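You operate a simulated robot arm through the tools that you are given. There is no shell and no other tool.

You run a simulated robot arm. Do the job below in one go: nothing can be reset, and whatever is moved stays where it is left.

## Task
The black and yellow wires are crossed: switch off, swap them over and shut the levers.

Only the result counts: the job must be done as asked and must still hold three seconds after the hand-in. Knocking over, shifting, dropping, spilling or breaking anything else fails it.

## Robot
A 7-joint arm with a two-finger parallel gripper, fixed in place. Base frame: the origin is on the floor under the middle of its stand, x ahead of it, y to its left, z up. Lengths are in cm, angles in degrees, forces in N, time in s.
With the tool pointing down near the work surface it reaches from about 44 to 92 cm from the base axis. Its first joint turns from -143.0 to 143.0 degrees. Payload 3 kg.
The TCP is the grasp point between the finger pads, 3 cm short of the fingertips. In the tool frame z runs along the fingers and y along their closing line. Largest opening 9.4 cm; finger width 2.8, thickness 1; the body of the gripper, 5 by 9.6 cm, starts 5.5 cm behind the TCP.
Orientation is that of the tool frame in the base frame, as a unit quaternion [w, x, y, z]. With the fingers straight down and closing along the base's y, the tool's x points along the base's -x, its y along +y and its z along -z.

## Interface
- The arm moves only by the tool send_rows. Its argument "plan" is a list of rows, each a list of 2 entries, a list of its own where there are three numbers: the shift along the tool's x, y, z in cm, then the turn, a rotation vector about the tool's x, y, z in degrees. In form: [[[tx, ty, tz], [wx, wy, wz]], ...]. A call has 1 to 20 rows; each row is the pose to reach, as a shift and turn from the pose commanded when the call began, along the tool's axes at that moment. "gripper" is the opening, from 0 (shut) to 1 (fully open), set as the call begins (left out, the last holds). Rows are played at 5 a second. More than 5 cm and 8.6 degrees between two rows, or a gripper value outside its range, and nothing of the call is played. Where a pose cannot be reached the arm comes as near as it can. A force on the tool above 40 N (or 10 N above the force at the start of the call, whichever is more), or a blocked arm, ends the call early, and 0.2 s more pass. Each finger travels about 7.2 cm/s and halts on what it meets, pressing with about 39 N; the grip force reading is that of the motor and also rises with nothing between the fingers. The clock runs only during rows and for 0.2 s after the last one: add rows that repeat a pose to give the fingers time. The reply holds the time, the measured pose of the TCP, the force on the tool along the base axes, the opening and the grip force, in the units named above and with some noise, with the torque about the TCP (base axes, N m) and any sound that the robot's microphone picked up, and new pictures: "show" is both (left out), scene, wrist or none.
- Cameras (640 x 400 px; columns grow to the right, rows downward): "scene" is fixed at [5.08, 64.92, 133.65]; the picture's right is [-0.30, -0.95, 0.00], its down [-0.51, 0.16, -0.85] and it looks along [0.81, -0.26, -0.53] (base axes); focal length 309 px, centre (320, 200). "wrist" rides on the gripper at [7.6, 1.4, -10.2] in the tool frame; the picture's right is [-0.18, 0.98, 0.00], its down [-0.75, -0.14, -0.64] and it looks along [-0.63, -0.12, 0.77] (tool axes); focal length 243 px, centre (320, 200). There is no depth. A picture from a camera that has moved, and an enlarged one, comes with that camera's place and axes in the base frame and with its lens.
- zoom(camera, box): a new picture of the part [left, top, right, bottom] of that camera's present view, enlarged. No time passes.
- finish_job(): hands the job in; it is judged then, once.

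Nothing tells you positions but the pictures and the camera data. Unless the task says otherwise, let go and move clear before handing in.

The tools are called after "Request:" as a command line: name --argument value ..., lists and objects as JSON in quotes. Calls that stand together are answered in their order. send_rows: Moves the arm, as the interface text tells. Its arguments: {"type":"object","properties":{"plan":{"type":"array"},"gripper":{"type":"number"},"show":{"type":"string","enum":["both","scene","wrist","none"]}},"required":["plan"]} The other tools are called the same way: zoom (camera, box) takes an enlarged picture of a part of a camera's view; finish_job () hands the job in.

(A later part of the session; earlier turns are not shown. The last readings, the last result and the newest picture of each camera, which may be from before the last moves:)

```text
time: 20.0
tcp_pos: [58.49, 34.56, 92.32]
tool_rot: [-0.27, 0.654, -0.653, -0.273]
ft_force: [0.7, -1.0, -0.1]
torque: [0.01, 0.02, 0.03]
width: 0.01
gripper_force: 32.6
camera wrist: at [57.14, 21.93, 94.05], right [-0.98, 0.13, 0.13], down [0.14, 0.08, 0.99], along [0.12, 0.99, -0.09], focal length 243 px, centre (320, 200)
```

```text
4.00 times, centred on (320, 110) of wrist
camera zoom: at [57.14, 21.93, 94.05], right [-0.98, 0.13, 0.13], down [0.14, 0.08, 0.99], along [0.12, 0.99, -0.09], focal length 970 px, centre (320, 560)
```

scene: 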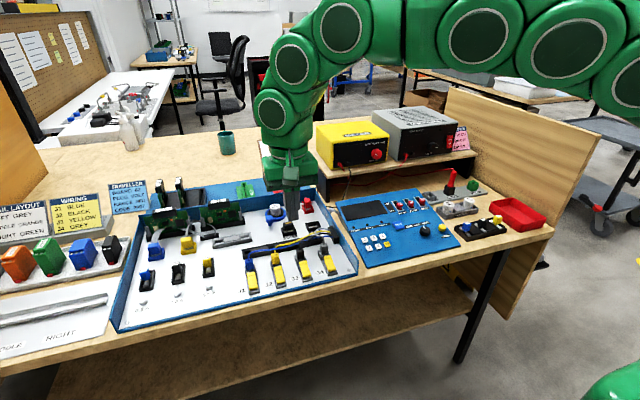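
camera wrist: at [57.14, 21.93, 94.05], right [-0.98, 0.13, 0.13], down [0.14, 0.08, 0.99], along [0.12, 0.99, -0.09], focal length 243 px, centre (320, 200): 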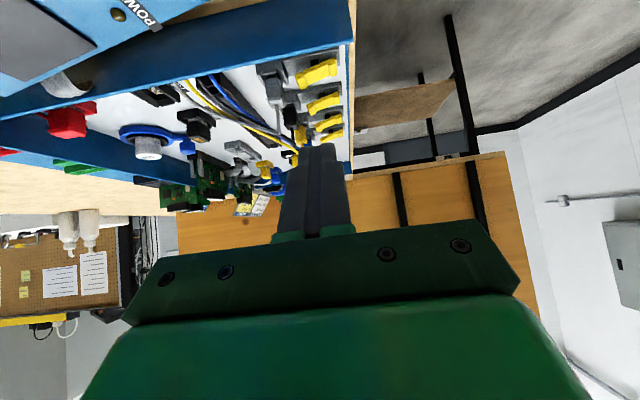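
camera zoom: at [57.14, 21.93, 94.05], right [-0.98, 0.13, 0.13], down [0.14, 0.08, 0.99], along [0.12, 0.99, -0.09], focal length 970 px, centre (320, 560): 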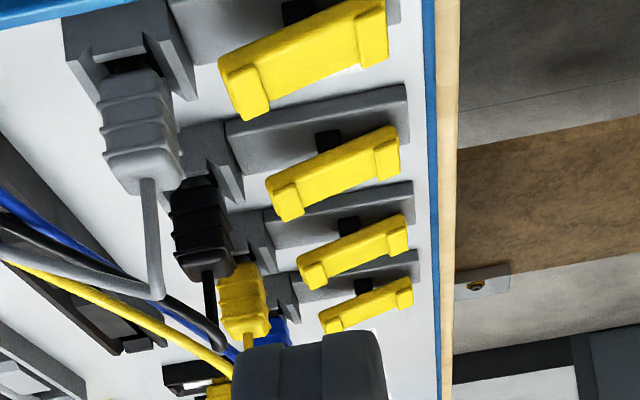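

This side view settles it: each lever is a rocker on a central post, plug end up and near end down, and all four are alike. I'll press the plug end of J2's lever with one finger. First I go above J2 with the tool vertical and the fingers open along x.

Request:
send_rows --plan '[[[-2.49, 0.67, 3.02], [0, 7.5, 0]], [[-4.98, 1.33, 6.05], [0, 15, 0]], [[-7.48, 2.0, 9.07], [0, 22.5, 0]], [[-9.97, 2.67, 12.09], [0, 30, 0]], [[-12.46, 3.33, 15.12], [0, 37.5, 0]], [[-14.95, 4.0, 18.14], [0, 45, 0]], [[-14.95, 4.0, 18.14], [0, 45, 0]], [[-14.95, 4.0, 18.14], [0, 45, 0]]]' --gripper 1 --show "both"

Request:
zoom --camera "scene" --box '[230, 190, 350, 300]'

```text
time: 21.8
tcp_pos: [54.55, 57.75, 90.07]
tool_rot: [-0.001, -0.706, 0.708, 0.002]
ft_force: [1.0, -0.2, -0.8]
torque: [-0.02, -0.02, 0.01]
width: 9.41
gripper_force: 0.0
camera wrist: at [53.28, 50.13, 100.38], right [-0.98, 0.18, 0.0], down [0.14, 0.75, 0.64], along [0.12, 0.63, -0.77], focal length 243 px, centre (320, 200)
```

scene: 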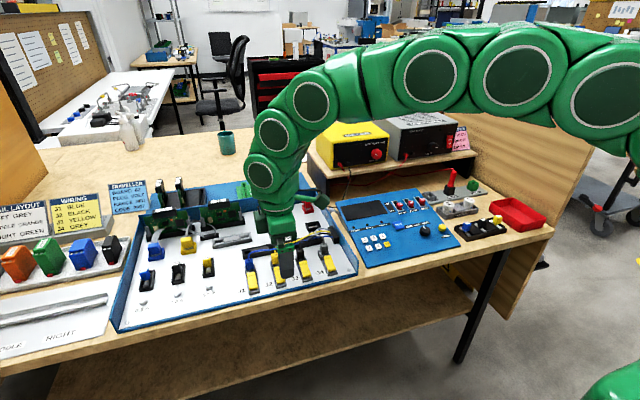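
wrist: 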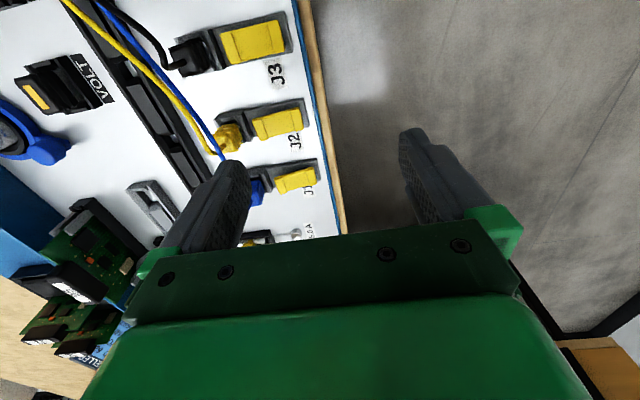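

```text
3.64 times, centred on (290, 245) of scene
camera zoom: at [5.08, 64.92, 133.65], right [-0.3, -0.95, 0.0], down [-0.51, 0.16, -0.85], along [0.81, -0.26, -0.53], focal length 1122 px, centre (429, 36)
```

zoom: 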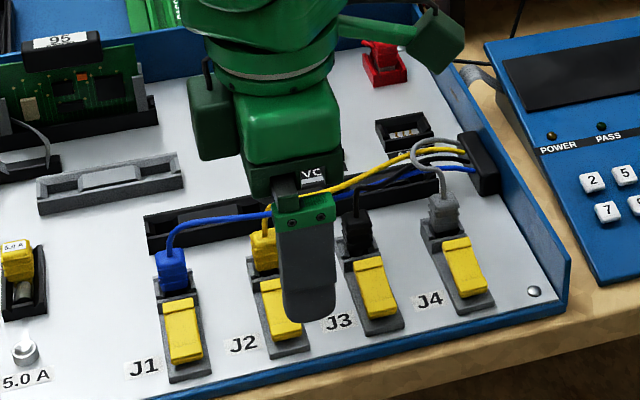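

Request:
zoom --camera "wrist" --box '[160, 10, 320, 110]'

Request:
zoom --camera "wrist" --box '[190, 80, 330, 180]'

```text
4.00 times, centred on (240, 60) of wrist
camera zoom: at [53.28, 50.13, 100.38], right [-0.98, 0.18, 0.0], down [0.14, 0.75, 0.64], along [0.12, 0.63, -0.77], focal length 970 px, centre (640, 760)
```

zoom: 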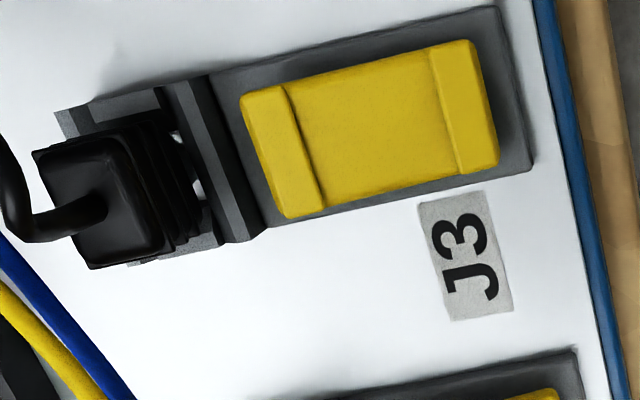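

```text
4.00 times, centred on (260, 130) of wrist
camera zoom: at [53.28, 50.13, 100.38], right [-0.98, 0.18, 0.0], down [0.14, 0.75, 0.64], along [0.12, 0.63, -0.77], focal length 970 px, centre (560, 480)
```

zoom: 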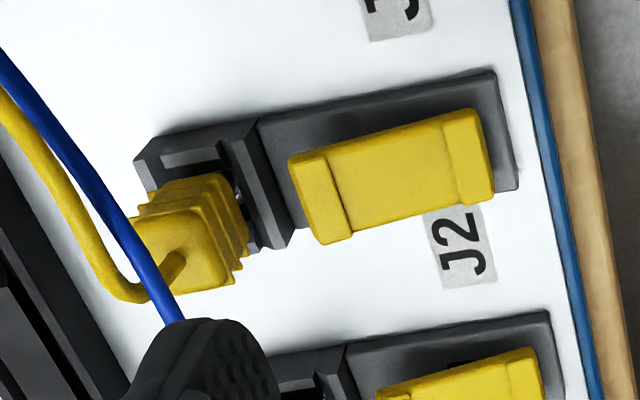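

J2's lever spans x≈56.5–60.4 at y≈58, and the socket bar starts near x≈61.2, so a 1 cm thick finger fits on its plug end. I'll press down there slowly.

Request:
send_rows --plan '[[[0, -0.2, 3.0], [0, 0, 0]], [[0, -0.2, 5.5], [0, 0, 0]], [[0, -0.2, 6.2], [0, 0, 0]], [[0, -0.2, 6.5], [0, 0, 0]], [[0, -0.2, 6.8], [0, 0, 0]], [[0, -0.2, 7.1], [0, 0, 0]], [[0, -0.2, 7.4], [0, 0, 0]], [[0, -0.2, 7.6], [0, 0, 0]], [[0, -0.2, 7.8], [0, 0, 0]], [[0, -0.2, 8.0], [0, 0, 0]], [[0, -0.2, 8.2], [0, 0, 0]]]' --show "both"

Request:
zoom --camera "scene" --box '[250, 235, 330, 295]'

Request:
zoom --camera "wrist" --box '[160, 80, 340, 200]'

```text
time: 24.2
tcp_pos: [54.81, 58.0, 81.93]
tool_rot: [0.0, 0.708, -0.706, -0.001]
ft_force: [-4.4, -7.7, 23.5]
torque: [-0.18, -1.1, -0.39]
width: 9.16
gripper_force: 0.1
camera wrist: at [53.36, 50.38, 92.29], right [-0.98, 0.18, 0.0], down [0.14, 0.75, 0.64], along [0.12, 0.63, -0.77], focal length 243 px, centre (320, 200)
```

scene: 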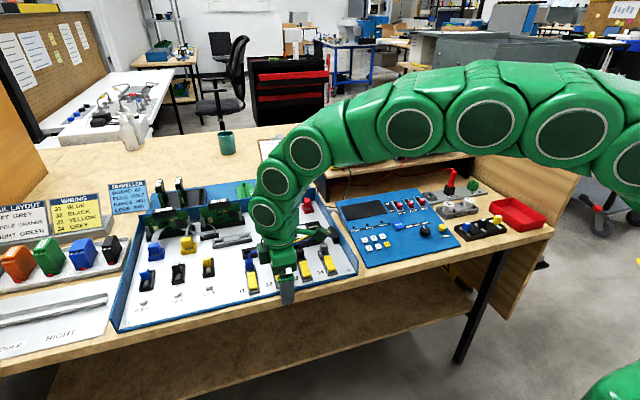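
wrist: 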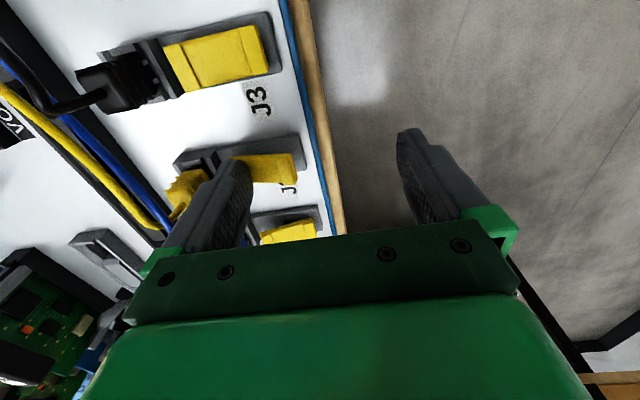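

```text
6.67 times, centred on (290, 265) of scene
camera zoom: at [5.08, 64.92, 133.65], right [-0.3, -0.95, 0.0], down [-0.51, 0.16, -0.85], along [0.81, -0.26, -0.53], focal length 2058 px, centre (520, -233)
```

zoom: 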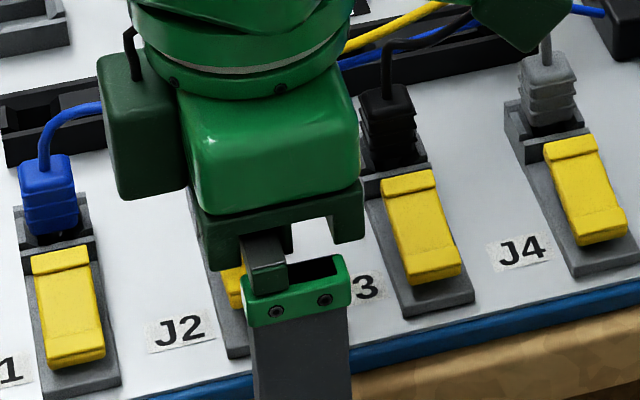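

```text
3.33 times, centred on (250, 140) of wrist
camera zoom: at [53.36, 50.38, 92.29], right [-0.98, 0.18, 0.0], down [0.14, 0.75, 0.64], along [0.12, 0.63, -0.77], focal length 809 px, centre (553, 400)
```

zoom: 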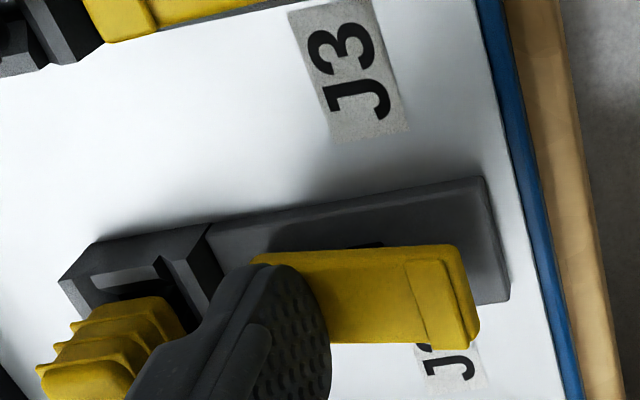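

The force rose to about 24 N with the tip near z=78.9. I'll lift off and see whether the lever has flipped.

Request:
send_rows --plan '[[[0, 0, -2.0], [0, 0, 0]], [[0, 0, -6.0], [0, 0, 0]], [[0, 0, -8.0], [0, 0, 0]], [[0, 0, -8.0], [0, 0, 0]]]' --show "wrist"

Request:
zoom --camera "wrist" --box '[150, 0, 330, 200]'

Request:
zoom --camera "scene" --box '[235, 235, 335, 300]'

```text
time: 25.2
tcp_pos: [54.49, 57.95, 89.85]
tool_rot: [-0.001, -0.707, 0.707, 0.002]
ft_force: [0.1, 0.2, -0.2]
torque: [-0.02, 0.01, 0.0]
width: 9.38
gripper_force: 0.1
camera wrist: at [53.23, 50.43, 100.08], right [-0.98, 0.18, 0.0], down [0.14, 0.75, 0.64], along [0.12, 0.63, -0.77], focal length 243 px, centre (320, 200)
```

wrist: 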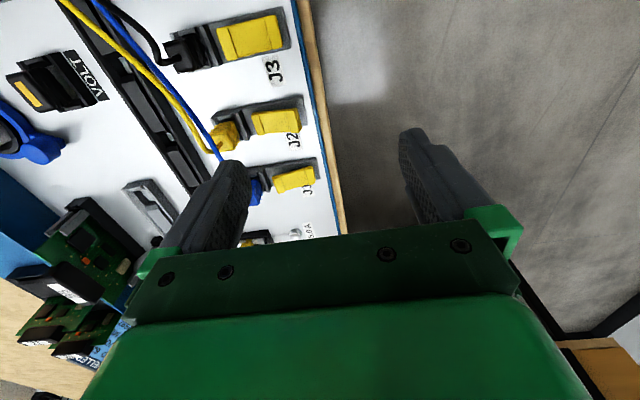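

```text
2.00 times, centred on (240, 100) of wrist
camera zoom: at [53.23, 50.43, 100.08], right [-0.98, 0.18, 0.0], down [0.14, 0.75, 0.64], along [0.12, 0.63, -0.77], focal length 485 px, centre (480, 400)
```

zoom: 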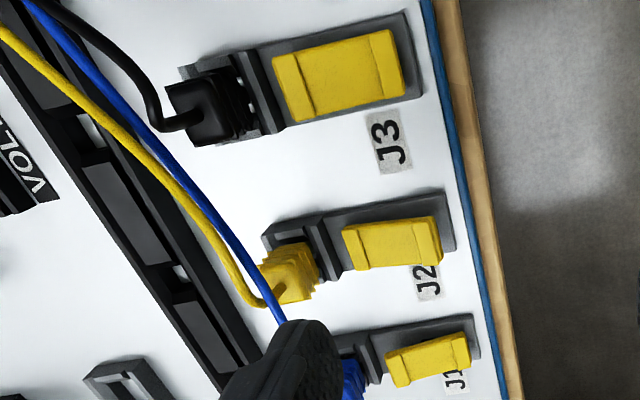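

```text
6.15 times, centred on (285, 268) of scene
camera zoom: at [5.08, 64.92, 133.65], right [-0.3, -0.95, 0.0], down [-0.51, 0.16, -0.85], along [0.81, -0.26, -0.53], focal length 1899 px, centre (535, -215)
```

zoom: 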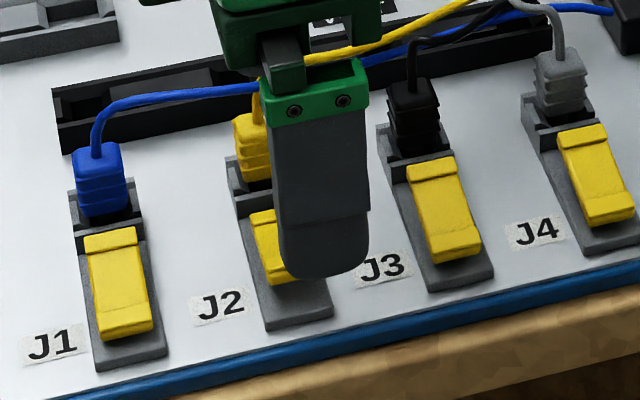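

J2's lever has flipped with its near end up, and the plug stayed put. I'll do the same on J3's lever, 6.24 cm towards -y.

Request:
send_rows --plan '[[[3.2, 0, 0], [0, 0, 0]], [[6.24, 0, 0], [0, 0, 0]], [[6.24, 0, 3.0], [0, 0, 0]], [[6.24, 0, 5.5], [0, 0, 0]], [[6.24, 0, 6.2], [0, 0, 0]], [[6.24, 0, 6.5], [0, 0, 0]], [[6.24, 0, 6.8], [0, 0, 0]], [[6.24, 0, 7.1], [0, 0, 0]], [[6.24, 0, 7.4], [0, 0, 0]], [[6.24, 0, 7.6], [0, 0, 0]], [[6.24, 0, 7.8], [0, 0, 0]], [[6.24, 0, 8.0], [0, 0, 0]], [[6.24, 0, 5.0], [0, 0, 0]], [[6.24, 0, 0], [0, 0, 0]], [[6.24, 0, 0], [0, 0, 0]]]' --show "both"

Request:
zoom --camera "wrist" --box '[150, 0, 330, 200]'

Request:
zoom --camera "scene" --box '[235, 215, 345, 300]'

```text
time: 28.4
tcp_pos: [54.76, 51.73, 89.9]
tool_rot: [-0.002, -0.707, 0.707, 0.002]
ft_force: [-0.1, 0.3, -1.0]
torque: [0.02, 0.0, 0.03]
width: 9.39
gripper_force: 0.1
camera wrist: at [53.37, 44.05, 100.23], right [-0.98, 0.18, 0.0], down [0.14, 0.75, 0.64], along [0.11, 0.63, -0.77], focal length 243 px, centre (320, 200)
```

scene: 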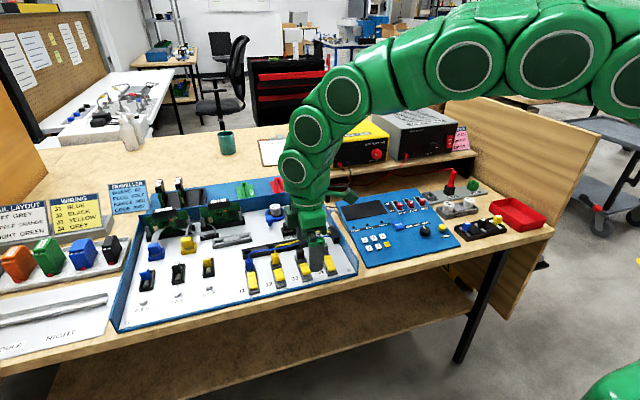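
wrist: 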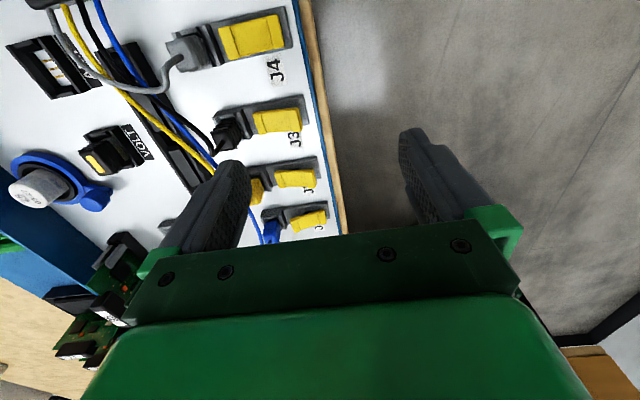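

```text
2.00 times, centred on (240, 100) of wrist
camera zoom: at [53.37, 44.05, 100.23], right [-0.98, 0.18, 0.0], down [0.14, 0.75, 0.64], along [0.11, 0.63, -0.77], focal length 485 px, centre (480, 400)
```

zoom: 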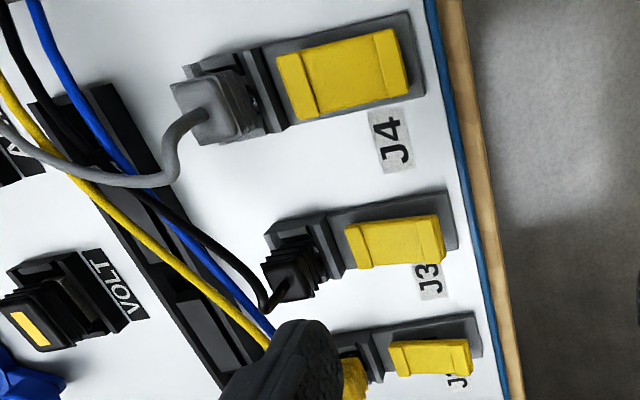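

```text
4.71 times, centred on (290, 258) of scene
camera zoom: at [5.08, 64.92, 133.65], right [-0.3, -0.95, 0.0], down [-0.51, 0.16, -0.85], along [0.81, -0.26, -0.53], focal length 1452 px, centre (461, -71)
```

zoom: 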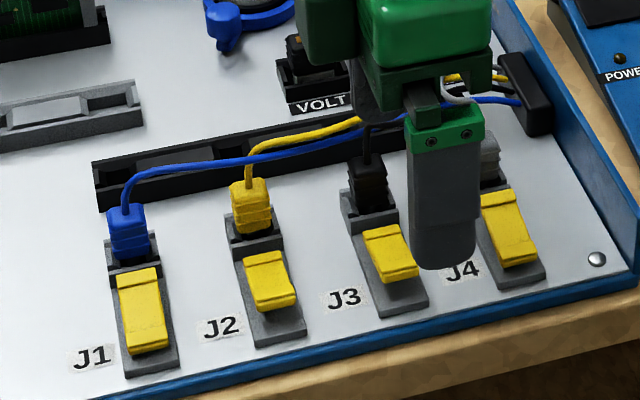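

Both levers are now open (near ends up). Before gripping I'll measure the black plug at J3 closely.

Request:
zoom --camera "wrist" --box '[180, 80, 310, 180]'

Request:
zoom --camera "scene" --box '[270, 230, 320, 285]'

```text
4.00 times, centred on (245, 130) of wrist
camera zoom: at [53.37, 44.05, 100.23], right [-0.98, 0.18, 0.0], down [0.14, 0.75, 0.64], along [0.11, 0.63, -0.77], focal length 970 px, centre (620, 480)
```

zoom: 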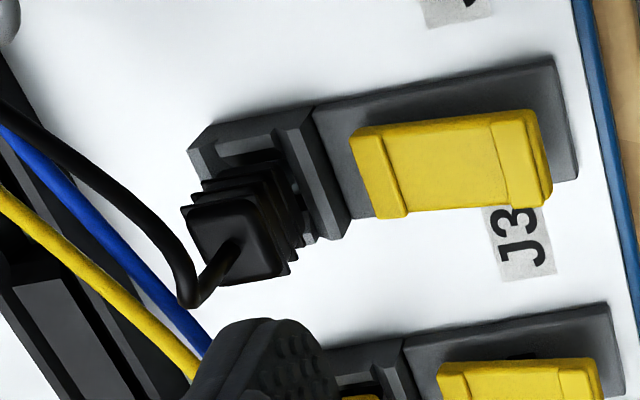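

```text
7.27 times, centred on (295, 258) of scene
camera zoom: at [5.08, 64.92, 133.65], right [-0.3, -0.95, 0.0], down [-0.51, 0.16, -0.85], along [0.81, -0.26, -0.53], focal length 2245 px, centre (502, -218)
```

zoom: 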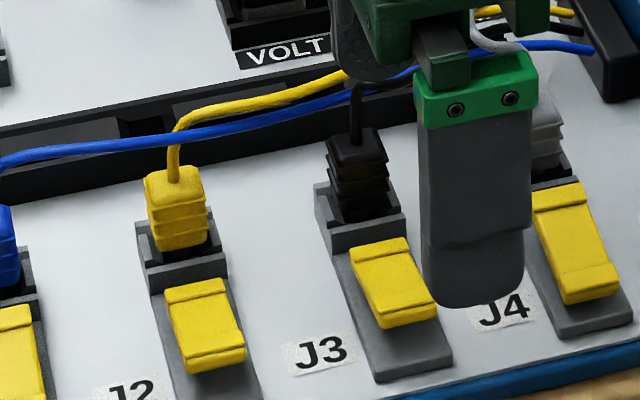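

Request:
zoom --camera "wrist" --box '[220, 100, 274, 156]'

Request:
zoom --camera "scene" --box '[262, 244, 286, 264]'

Request:
zoom --camera "scene" --box '[286, 240, 310, 260]'

```text
7.14 times, centred on (247, 128) of wrist
camera zoom: at [53.37, 44.05, 100.23], right [-0.98, 0.18, 0.0], down [0.14, 0.75, 0.64], along [0.11, 0.63, -0.77], focal length 1733 px, centre (841, 714)
```

zoom: 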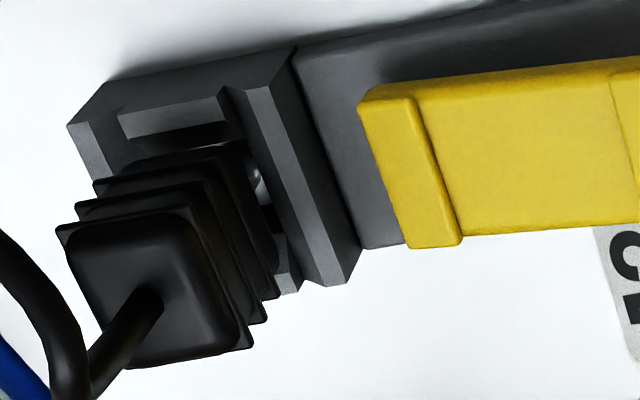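

```text
16.00 times, centred on (274, 254) of scene
camera zoom: at [5.08, 64.92, 133.65], right [-0.3, -0.95, 0.0], down [-0.51, 0.16, -0.85], along [0.81, -0.26, -0.53], focal length 4938 px, centre (1056, -664)
```

zoom: 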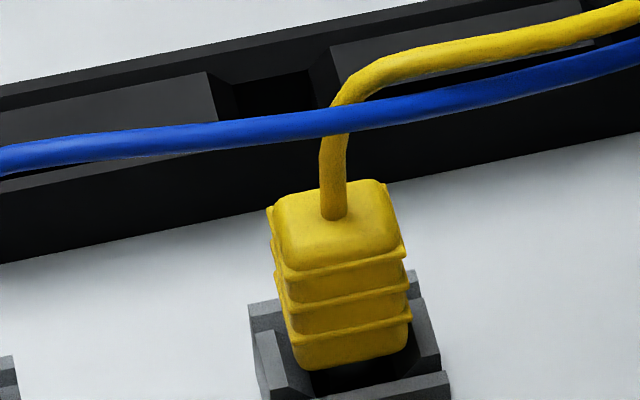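

```text
16.00 times, centred on (298, 250) of scene
camera zoom: at [5.08, 64.92, 133.65], right [-0.3, -0.95, 0.0], down [-0.51, 0.16, -0.85], along [0.81, -0.26, -0.53], focal length 4938 px, centre (672, -600)
```

zoom: 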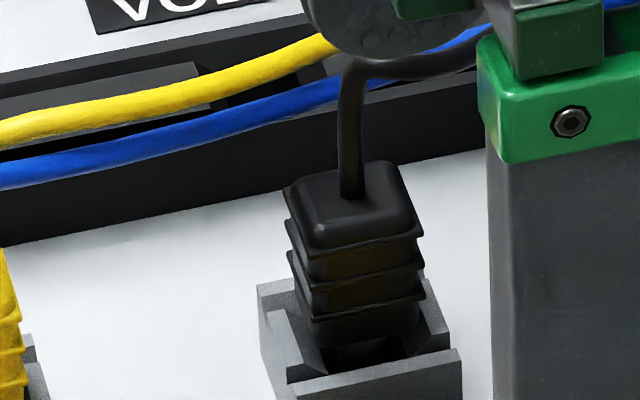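

The black plug top is at about (63.05, 51.7, 81.2) and the socket rim at about z=78.6, so there are about 2.5 cm to grip. I'll bring the half-open gripper over the plug and check alignment.

Request:
send_rows --plan '[[[0, -4.2, 0], [0, 0, 0]], [[0, -8.4, 0], [0, 0, 0]], [[0, -8.4, 0], [0, 0, 0]], [[0, -8.4, 0], [0, 0, 0]]]' --gripper 0.45 --show "both"

Request:
zoom --camera "wrist" --box '[240, 80, 400, 200]'

Request:
zoom --camera "scene" --box '[260, 210, 340, 270]'

```text
time: 29.4
tcp_pos: [62.86, 51.66, 89.73]
tool_rot: [0.0, -0.707, 0.707, 0.001]
ft_force: [-0.7, 0.1, 0.2]
torque: [-0.03, 0.0, -0.01]
width: 4.23
gripper_force: 0.0
camera wrist: at [61.53, 44.09, 100.02], right [-0.98, 0.18, 0.0], down [0.14, 0.75, 0.64], along [0.12, 0.63, -0.77], focal length 243 px, centre (320, 200)
```

scene: 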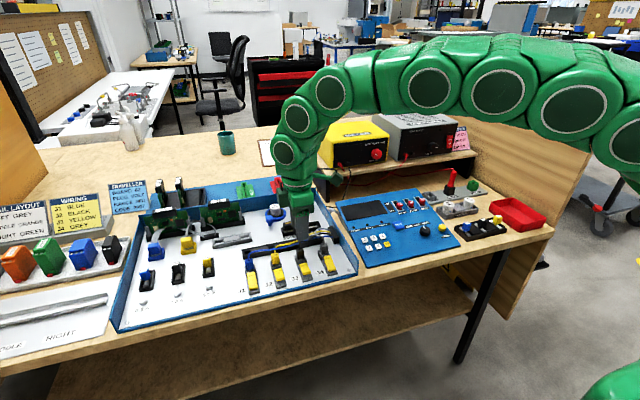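
wrist: 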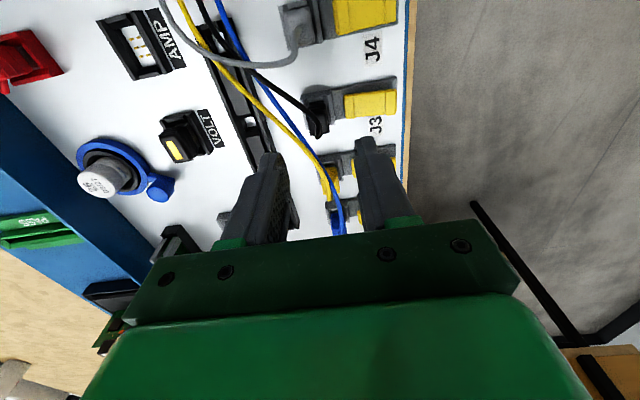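

```text
3.33 times, centred on (320, 140) of wrist
camera zoom: at [61.53, 44.09, 100.02], right [-0.98, 0.18, 0.0], down [0.14, 0.75, 0.64], along [0.12, 0.63, -0.77], focal length 809 px, centre (320, 400)
```

zoom: 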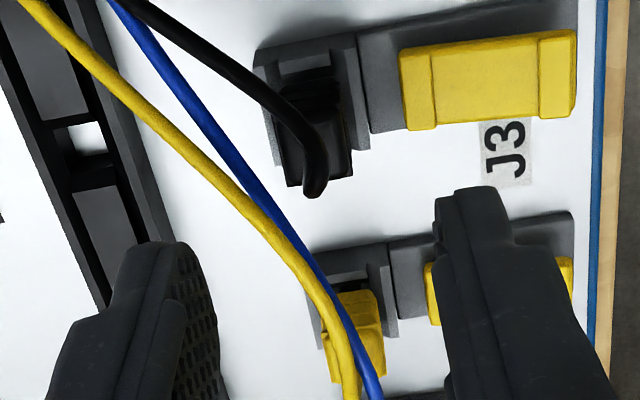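

```text
6.67 times, centred on (300, 240) of scene
camera zoom: at [5.08, 64.92, 133.65], right [-0.3, -0.95, 0.0], down [-0.51, 0.16, -0.85], along [0.81, -0.26, -0.53], focal length 2058 px, centre (453, -67)
```

zoom: 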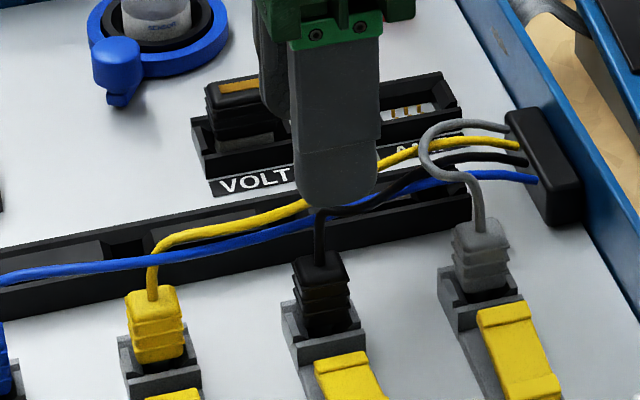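

Request:
zoom --camera "wrist" --box '[295, 78, 355, 148]'

```text
5.71 times, centred on (325, 113) of wrist
camera zoom: at [61.53, 44.09, 100.02], right [-0.98, 0.18, 0.0], down [0.14, 0.75, 0.64], along [0.12, 0.63, -0.77], focal length 1386 px, centre (291, 697)
```

zoom: 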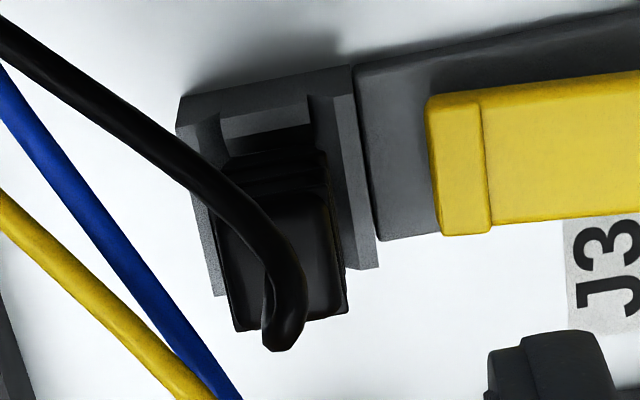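

The plug is centred between the fingers at (63.06, 51.77). I'll descend so the tips are just above the rim, then check.

Request:
send_rows --plan '[[[0, 0, 2.5], [0, 0, 0]], [[0, 0, 4.5], [0, 0, 0]], [[0, 0, 6.0], [0, 0, 0]], [[0, 0, 7.0], [0, 0, 0]], [[0, 0, 7.4], [0, 0, 0]], [[0, 0, 7.4], [0, 0, 0]]]' --show "both"

Request:
zoom --camera "wrist" --box '[240, 60, 400, 200]'

Request:
zoom --camera "scene" --box '[260, 210, 340, 270]'

```text
time: 30.8
tcp_pos: [63.06, 51.73, 82.49]
tool_rot: [0.001, 0.707, -0.707, -0.002]
ft_force: [0.0, -0.3, 0.1]
torque: [-0.02, 0.0, -0.01]
width: 4.23
gripper_force: 0.0
camera wrist: at [61.62, 44.17, 92.7], right [-0.98, 0.18, 0.0], down [0.14, 0.75, 0.64], along [0.12, 0.63, -0.77], focal length 243 px, centre (320, 200)
```

scene: 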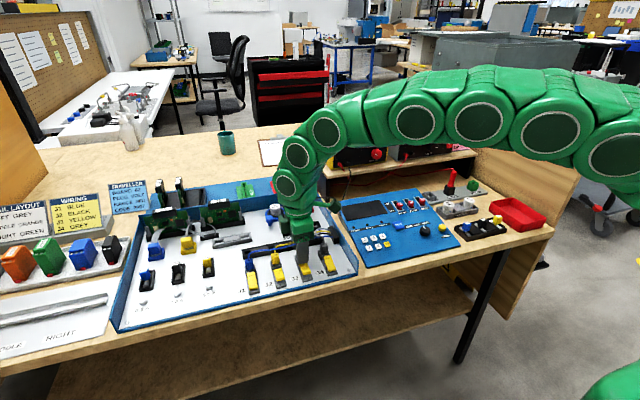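
wrist: 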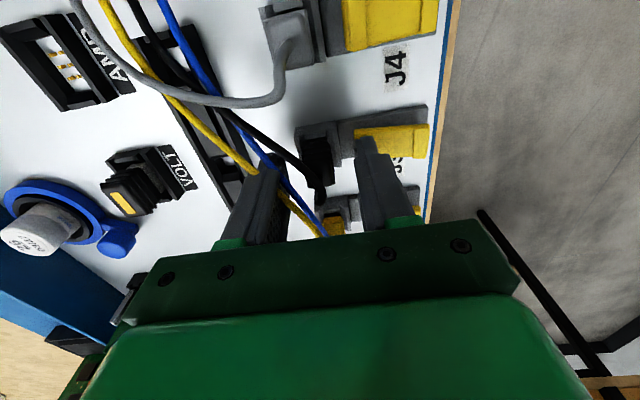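

```text
2.86 times, centred on (320, 130) of wrist
camera zoom: at [61.62, 44.17, 92.7], right [-0.98, 0.18, 0.0], down [0.14, 0.75, 0.64], along [0.12, 0.63, -0.77], focal length 693 px, centre (320, 400)
```

zoom: 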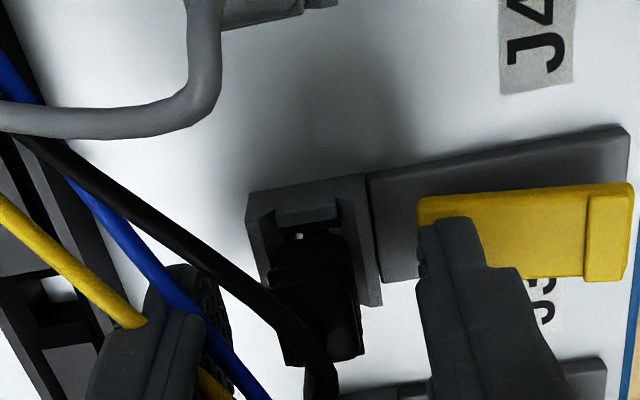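

```text
6.67 times, centred on (300, 240) of scene
camera zoom: at [5.08, 64.92, 133.65], right [-0.3, -0.95, 0.0], down [-0.51, 0.16, -0.85], along [0.81, -0.26, -0.53], focal length 2058 px, centre (453, -67)
```

zoom: 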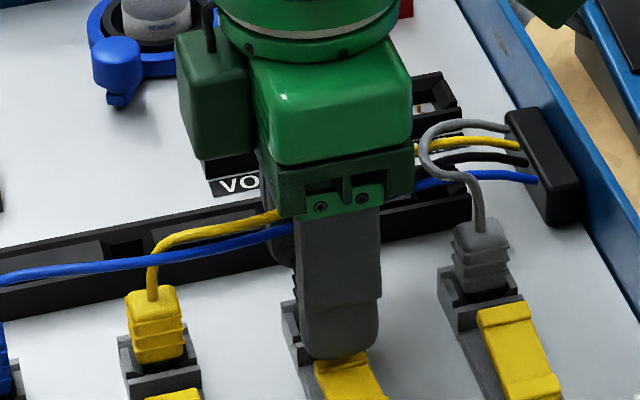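

The wires pass straight through the fingers without force, so they don't obstruct the gripper. I'll close on the black plug.

Request:
send_rows --plan '[[[0, 0, 0], [0, 0, 0]], [[0, 0, 0], [0, 0, 0]], [[0, 0, 0], [0, 0, 0]], [[0, 0, 0], [0, 0, 0]]]' --gripper 0.05 --show "wrist"

Request:
zoom --camera "wrist" --box '[260, 80, 380, 200]'

```text
time: 31.8
tcp_pos: [62.97, 51.76, 82.47]
tool_rot: [-0.001, -0.707, 0.707, 0.001]
ft_force: [0.1, 0.1, -0.4]
torque: [0.0, -0.01, 0.01]
width: 1.4
gripper_force: 39.1
camera wrist: at [61.61, 44.17, 92.71], right [-0.98, 0.18, 0.0], down [0.14, 0.75, 0.64], along [0.12, 0.63, -0.77], focal length 243 px, centre (320, 200)
```

wrist: 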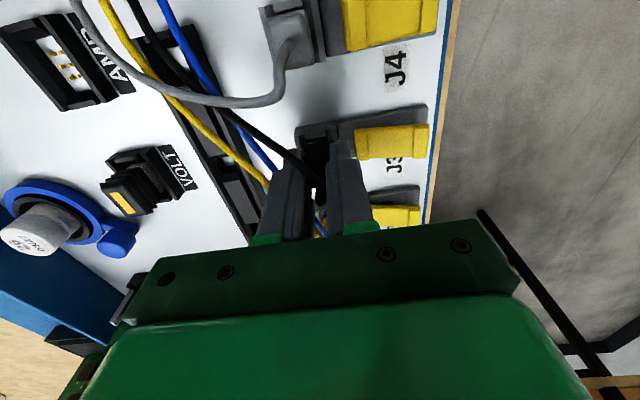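

```text
3.33 times, centred on (320, 140) of wrist
camera zoom: at [61.61, 44.17, 92.71], right [-0.98, 0.18, 0.0], down [0.14, 0.75, 0.64], along [0.12, 0.63, -0.77], focal length 809 px, centre (320, 400)
```

zoom: 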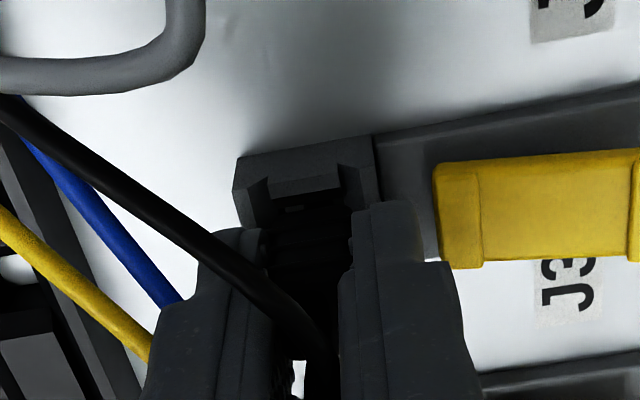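

Gripped at width 1.4 cm with no side load, so it is well centred. I'll make a gentle pull test of a few millimetres and watch the force.

Request:
send_rows --plan '[[[0, 0, -0.1], [0, 0, 0]], [[0, 0, -0.2], [0, 0, 0]], [[0, 0, -0.2], [0, 0, 0]]]' --show "none"

```text
time: 32.6
tcp_pos: [63.08, 51.68, 82.53]
tool_rot: [0.001, 0.707, -0.707, -0.001]
ft_force: [-0.5, 0.5, 1.3]
torque: [0.02, 0.01, 0.03]
width: 1.4
gripper_force: 39.2
```

Request:
send_rows --plan '[[[0, 0, -0.15], [0, 0, 0]], [[0, 0, -0.3], [0, 0, 0]], [[0, 0, -0.45], [0, 0, 0]], [[0, 0, -0.6], [0, 0, 0]], [[0, 0, -0.6], [0, 0, 0]]]' --show "wrist"

Request:
zoom --camera "scene" --box '[270, 220, 330, 270]'

Request:
zoom --camera "wrist" --box '[260, 80, 380, 200]'

```text
time: 33.8
tcp_pos: [63.14, 51.73, 83.28]
tool_rot: [0.002, 0.707, -0.707, -0.002]
ft_force: [-0.1, -0.2, 0.1]
torque: [0.02, 0.0, 0.02]
width: 1.41
gripper_force: 39.0
camera wrist: at [61.77, 44.04, 93.47], right [-0.98, 0.18, 0.0], down [0.14, 0.75, 0.64], along [0.12, 0.63, -0.77], focal length 243 px, centre (320, 200)
```

wrist: 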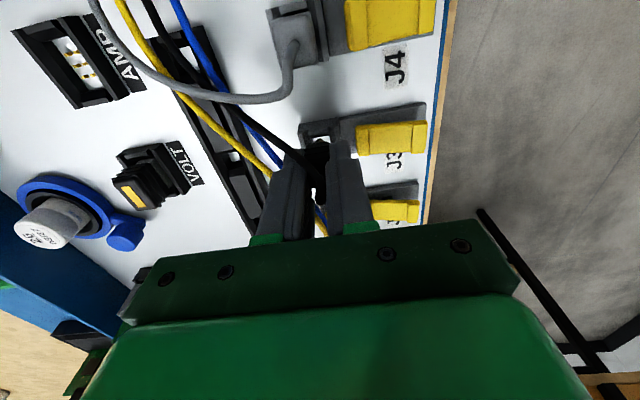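

```text
8.00 times, centred on (300, 245) of scene
camera zoom: at [5.08, 64.92, 133.65], right [-0.3, -0.95, 0.0], down [-0.51, 0.16, -0.85], along [0.81, -0.26, -0.53], focal length 2469 px, centre (480, -160)
```

zoom: 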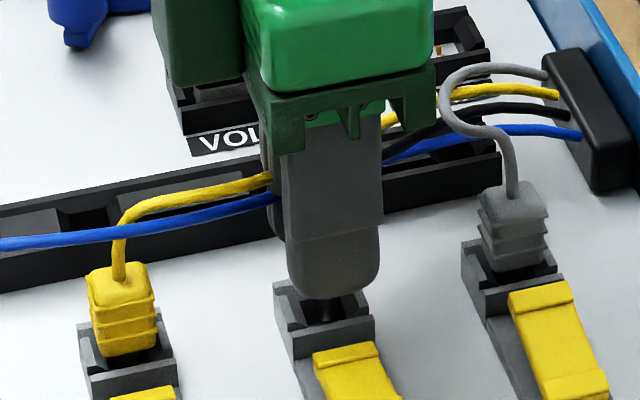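

```text
3.33 times, centred on (320, 140) of wrist
camera zoom: at [61.77, 44.04, 93.47], right [-0.98, 0.18, 0.0], down [0.14, 0.75, 0.64], along [0.12, 0.63, -0.77], focal length 809 px, centre (320, 400)
```

zoom: 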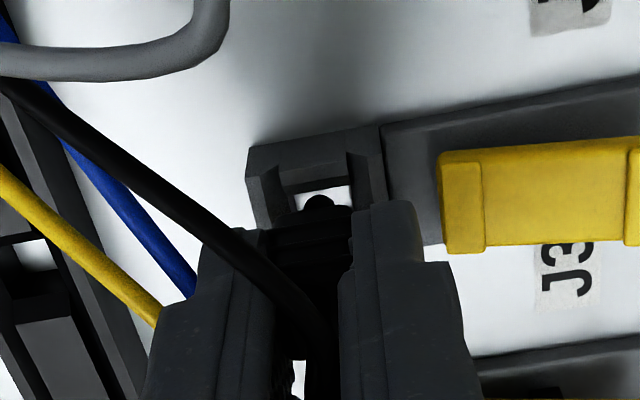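

The plug comes up freely with no force, so flipped levers are open and the original position is shut. I'll lift it clear and look at its underside.

Request:
send_rows --plan '[[[0, 0, -1.0], [0, 0, 0]], [[0, 0, -2.5], [0, 0, 0]], [[0, 0, -4.0], [0, 0, 0]], [[0, 0, -5.0], [0, 0, 0]], [[0, 0, -5.0], [0, 0, 0]]]' --show "both"

Request:
zoom --camera "scene" --box '[270, 200, 330, 270]'

Request:
zoom --camera "wrist" --box '[260, 80, 380, 200]'

```text
time: 35.0
tcp_pos: [63.17, 51.64, 88.04]
tool_rot: [-0.001, -0.707, 0.707, 0.0]
ft_force: [0.2, 0.6, -0.8]
torque: [0.0, 0.03, 0.0]
width: 1.38
gripper_force: 38.8
camera wrist: at [61.83, 44.14, 98.34], right [-0.98, 0.18, 0.0], down [0.14, 0.75, 0.64], along [0.12, 0.63, -0.77], focal length 243 px, centre (320, 200)
```

scene: 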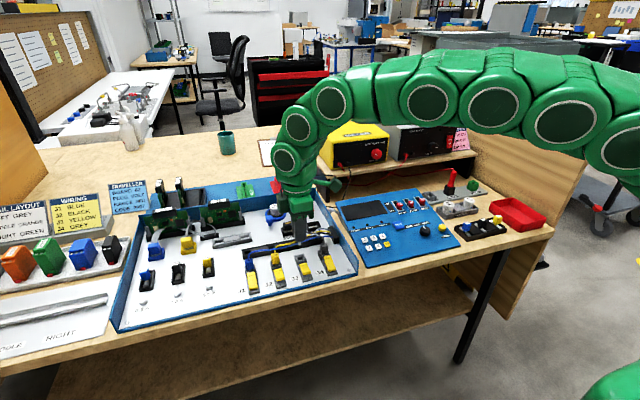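
wrist: 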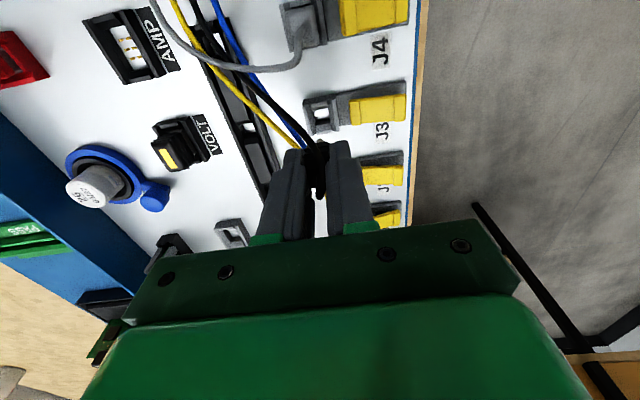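

```text
5.71 times, centred on (300, 235) of scene
camera zoom: at [5.08, 64.92, 133.65], right [-0.3, -0.95, 0.0], down [-0.51, 0.16, -0.85], along [0.81, -0.26, -0.53], focal length 1764 px, centre (434, 0)
```

zoom: 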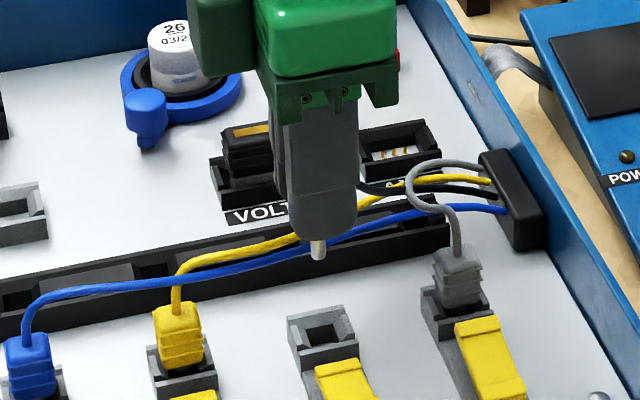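

```text
3.33 times, centred on (320, 140) of wrist
camera zoom: at [61.83, 44.14, 98.34], right [-0.98, 0.18, 0.0], down [0.14, 0.75, 0.64], along [0.12, 0.63, -0.77], focal length 809 px, centre (320, 400)
```

zoom: 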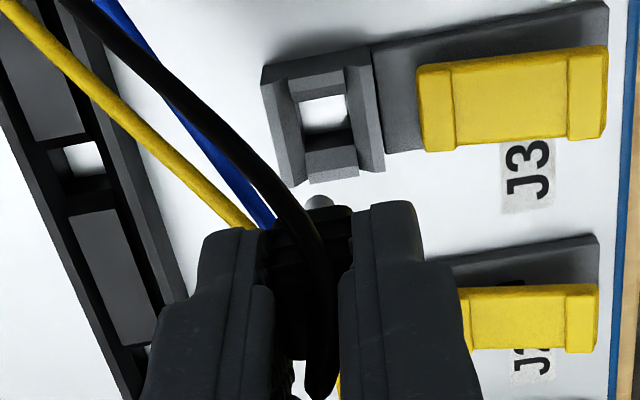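

The plug has a metal pin underneath, so it won't stand on a flat surface. It needs a spot where the pin can drop into an opening, so I'll inspect the black rail's windows.

Request:
zoom --camera "wrist" --box '[190, 40, 310, 200]'

Request:
zoom --camera "scene" --box '[240, 225, 300, 260]'

Request:
zoom --camera "scene" --box '[200, 205, 260, 260]'

Request:
zoom --camera "scene" --box '[280, 225, 340, 265]'

```text
2.50 times, centred on (250, 120) of wrist
camera zoom: at [61.83, 44.14, 98.34], right [-0.98, 0.18, 0.0], down [0.14, 0.75, 0.64], along [0.12, 0.63, -0.77], focal length 606 px, centre (495, 400)
```

zoom: 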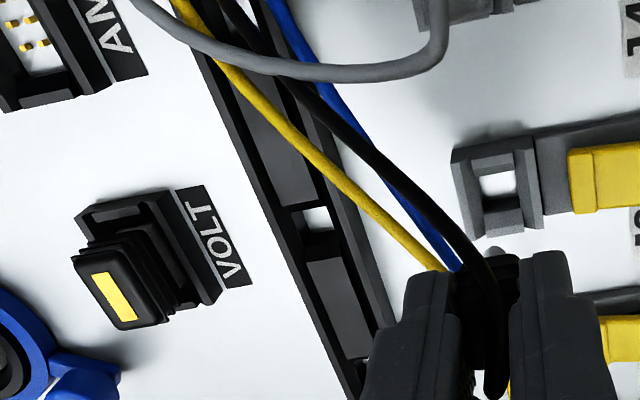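

```text
10.67 times, centred on (270, 242) of scene
camera zoom: at [5.08, 64.92, 133.65], right [-0.3, -0.95, 0.0], down [-0.51, 0.16, -0.85], along [0.81, -0.26, -0.53], focal length 3292 px, centre (853, -253)
```

zoom: 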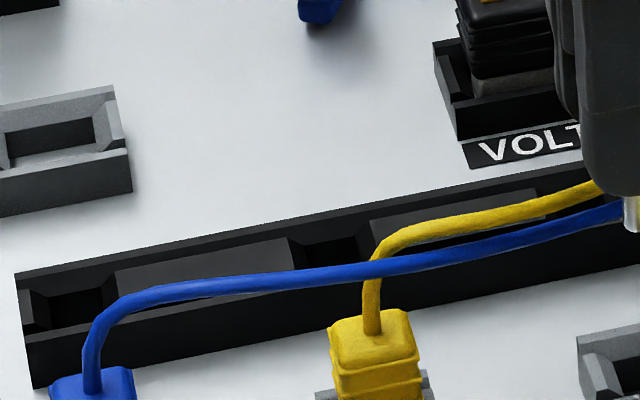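

```text
7.27 times, centred on (230, 232) of scene
camera zoom: at [5.08, 64.92, 133.65], right [-0.3, -0.95, 0.0], down [-0.51, 0.16, -0.85], along [0.81, -0.26, -0.53], focal length 2245 px, centre (974, -36)
```

zoom: 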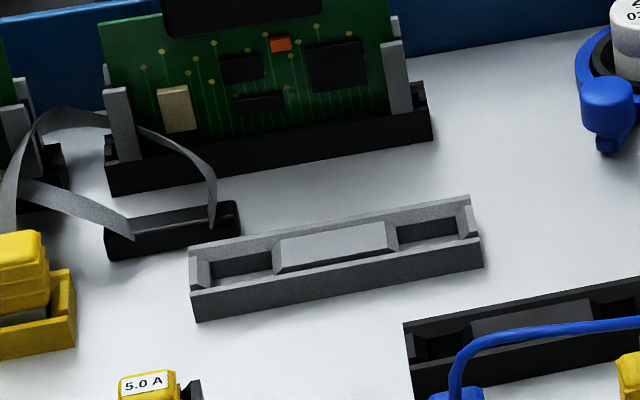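

```text
10.00 times, centred on (310, 245) of scene
camera zoom: at [5.08, 64.92, 133.65], right [-0.3, -0.95, 0.0], down [-0.51, 0.16, -0.85], along [0.81, -0.26, -0.53], focal length 3086 px, centre (420, -250)
```

zoom: 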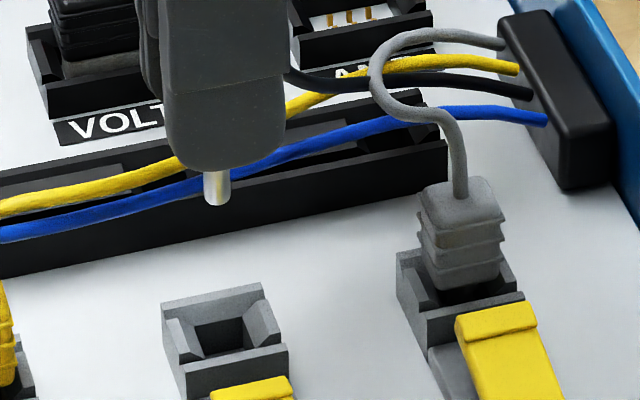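

The rail's window right behind J3, near (69.9, 52), is about the same size as the terminal hole and its rim is at the same height. It looks like a good rest for the black plug's pin. I'll move above it and check.

Request:
send_rows --plan '[[[0, -2.0, -1.0], [0, 0, 0]], [[0, -4.5, -1.3], [0, 0, 0]], [[0, -6.7, -1.3], [0, 0, 0]], [[0, -6.7, -1.3], [0, 0, 0]], [[0, -6.7, -1.3], [0, 0, 0]]]' --show "both"

Request:
zoom --camera "wrist" --box '[280, 70, 360, 170]'

Request:
zoom --camera "scene" --box '[270, 190, 340, 260]'

```text
time: 36.2
tcp_pos: [69.67, 51.75, 89.48]
tool_rot: [0.001, 0.707, -0.707, -0.001]
ft_force: [0.9, 1.3, -0.7]
torque: [0.02, 0.02, 0.0]
width: 1.41
gripper_force: 39.0
camera wrist: at [68.43, 44.03, 99.79], right [-0.98, 0.18, 0.0], down [0.14, 0.75, 0.64], along [0.12, 0.63, -0.77], focal length 243 px, centre (320, 200)
```

scene: 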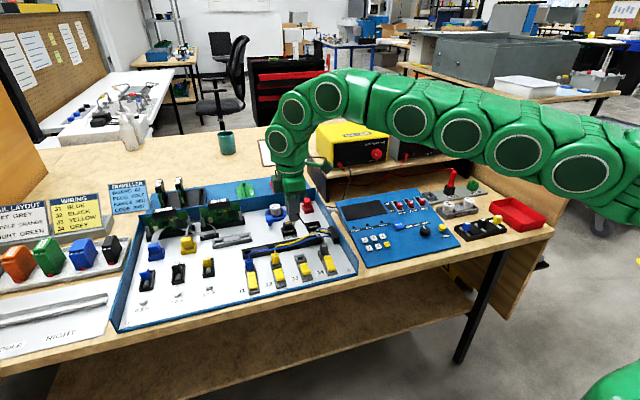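
wrist: 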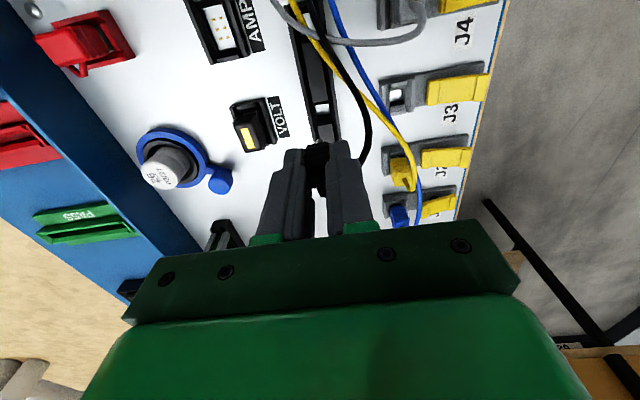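

```text
4.00 times, centred on (320, 120) of wrist
camera zoom: at [68.43, 44.03, 99.79], right [-0.98, 0.18, 0.0], down [0.14, 0.75, 0.64], along [0.12, 0.63, -0.77], focal length 970 px, centre (320, 520)
```

zoom: 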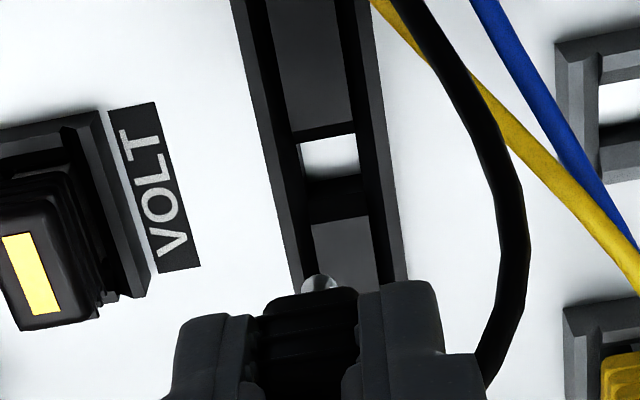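

```text
5.71 times, centred on (305, 225) of scene
camera zoom: at [5.08, 64.92, 133.65], right [-0.3, -0.95, 0.0], down [-0.51, 0.16, -0.85], along [0.81, -0.26, -0.53], focal length 1764 px, centre (406, 57)
```

zoom: 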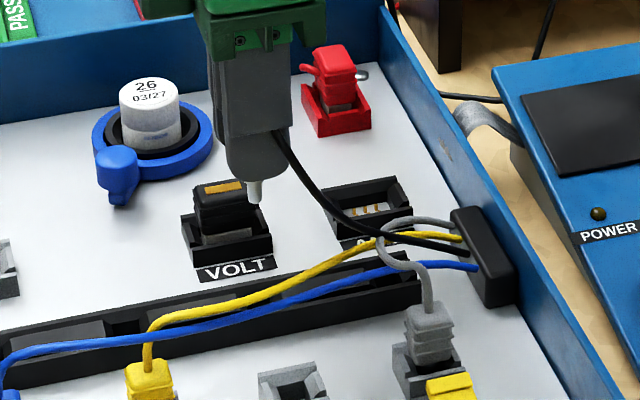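

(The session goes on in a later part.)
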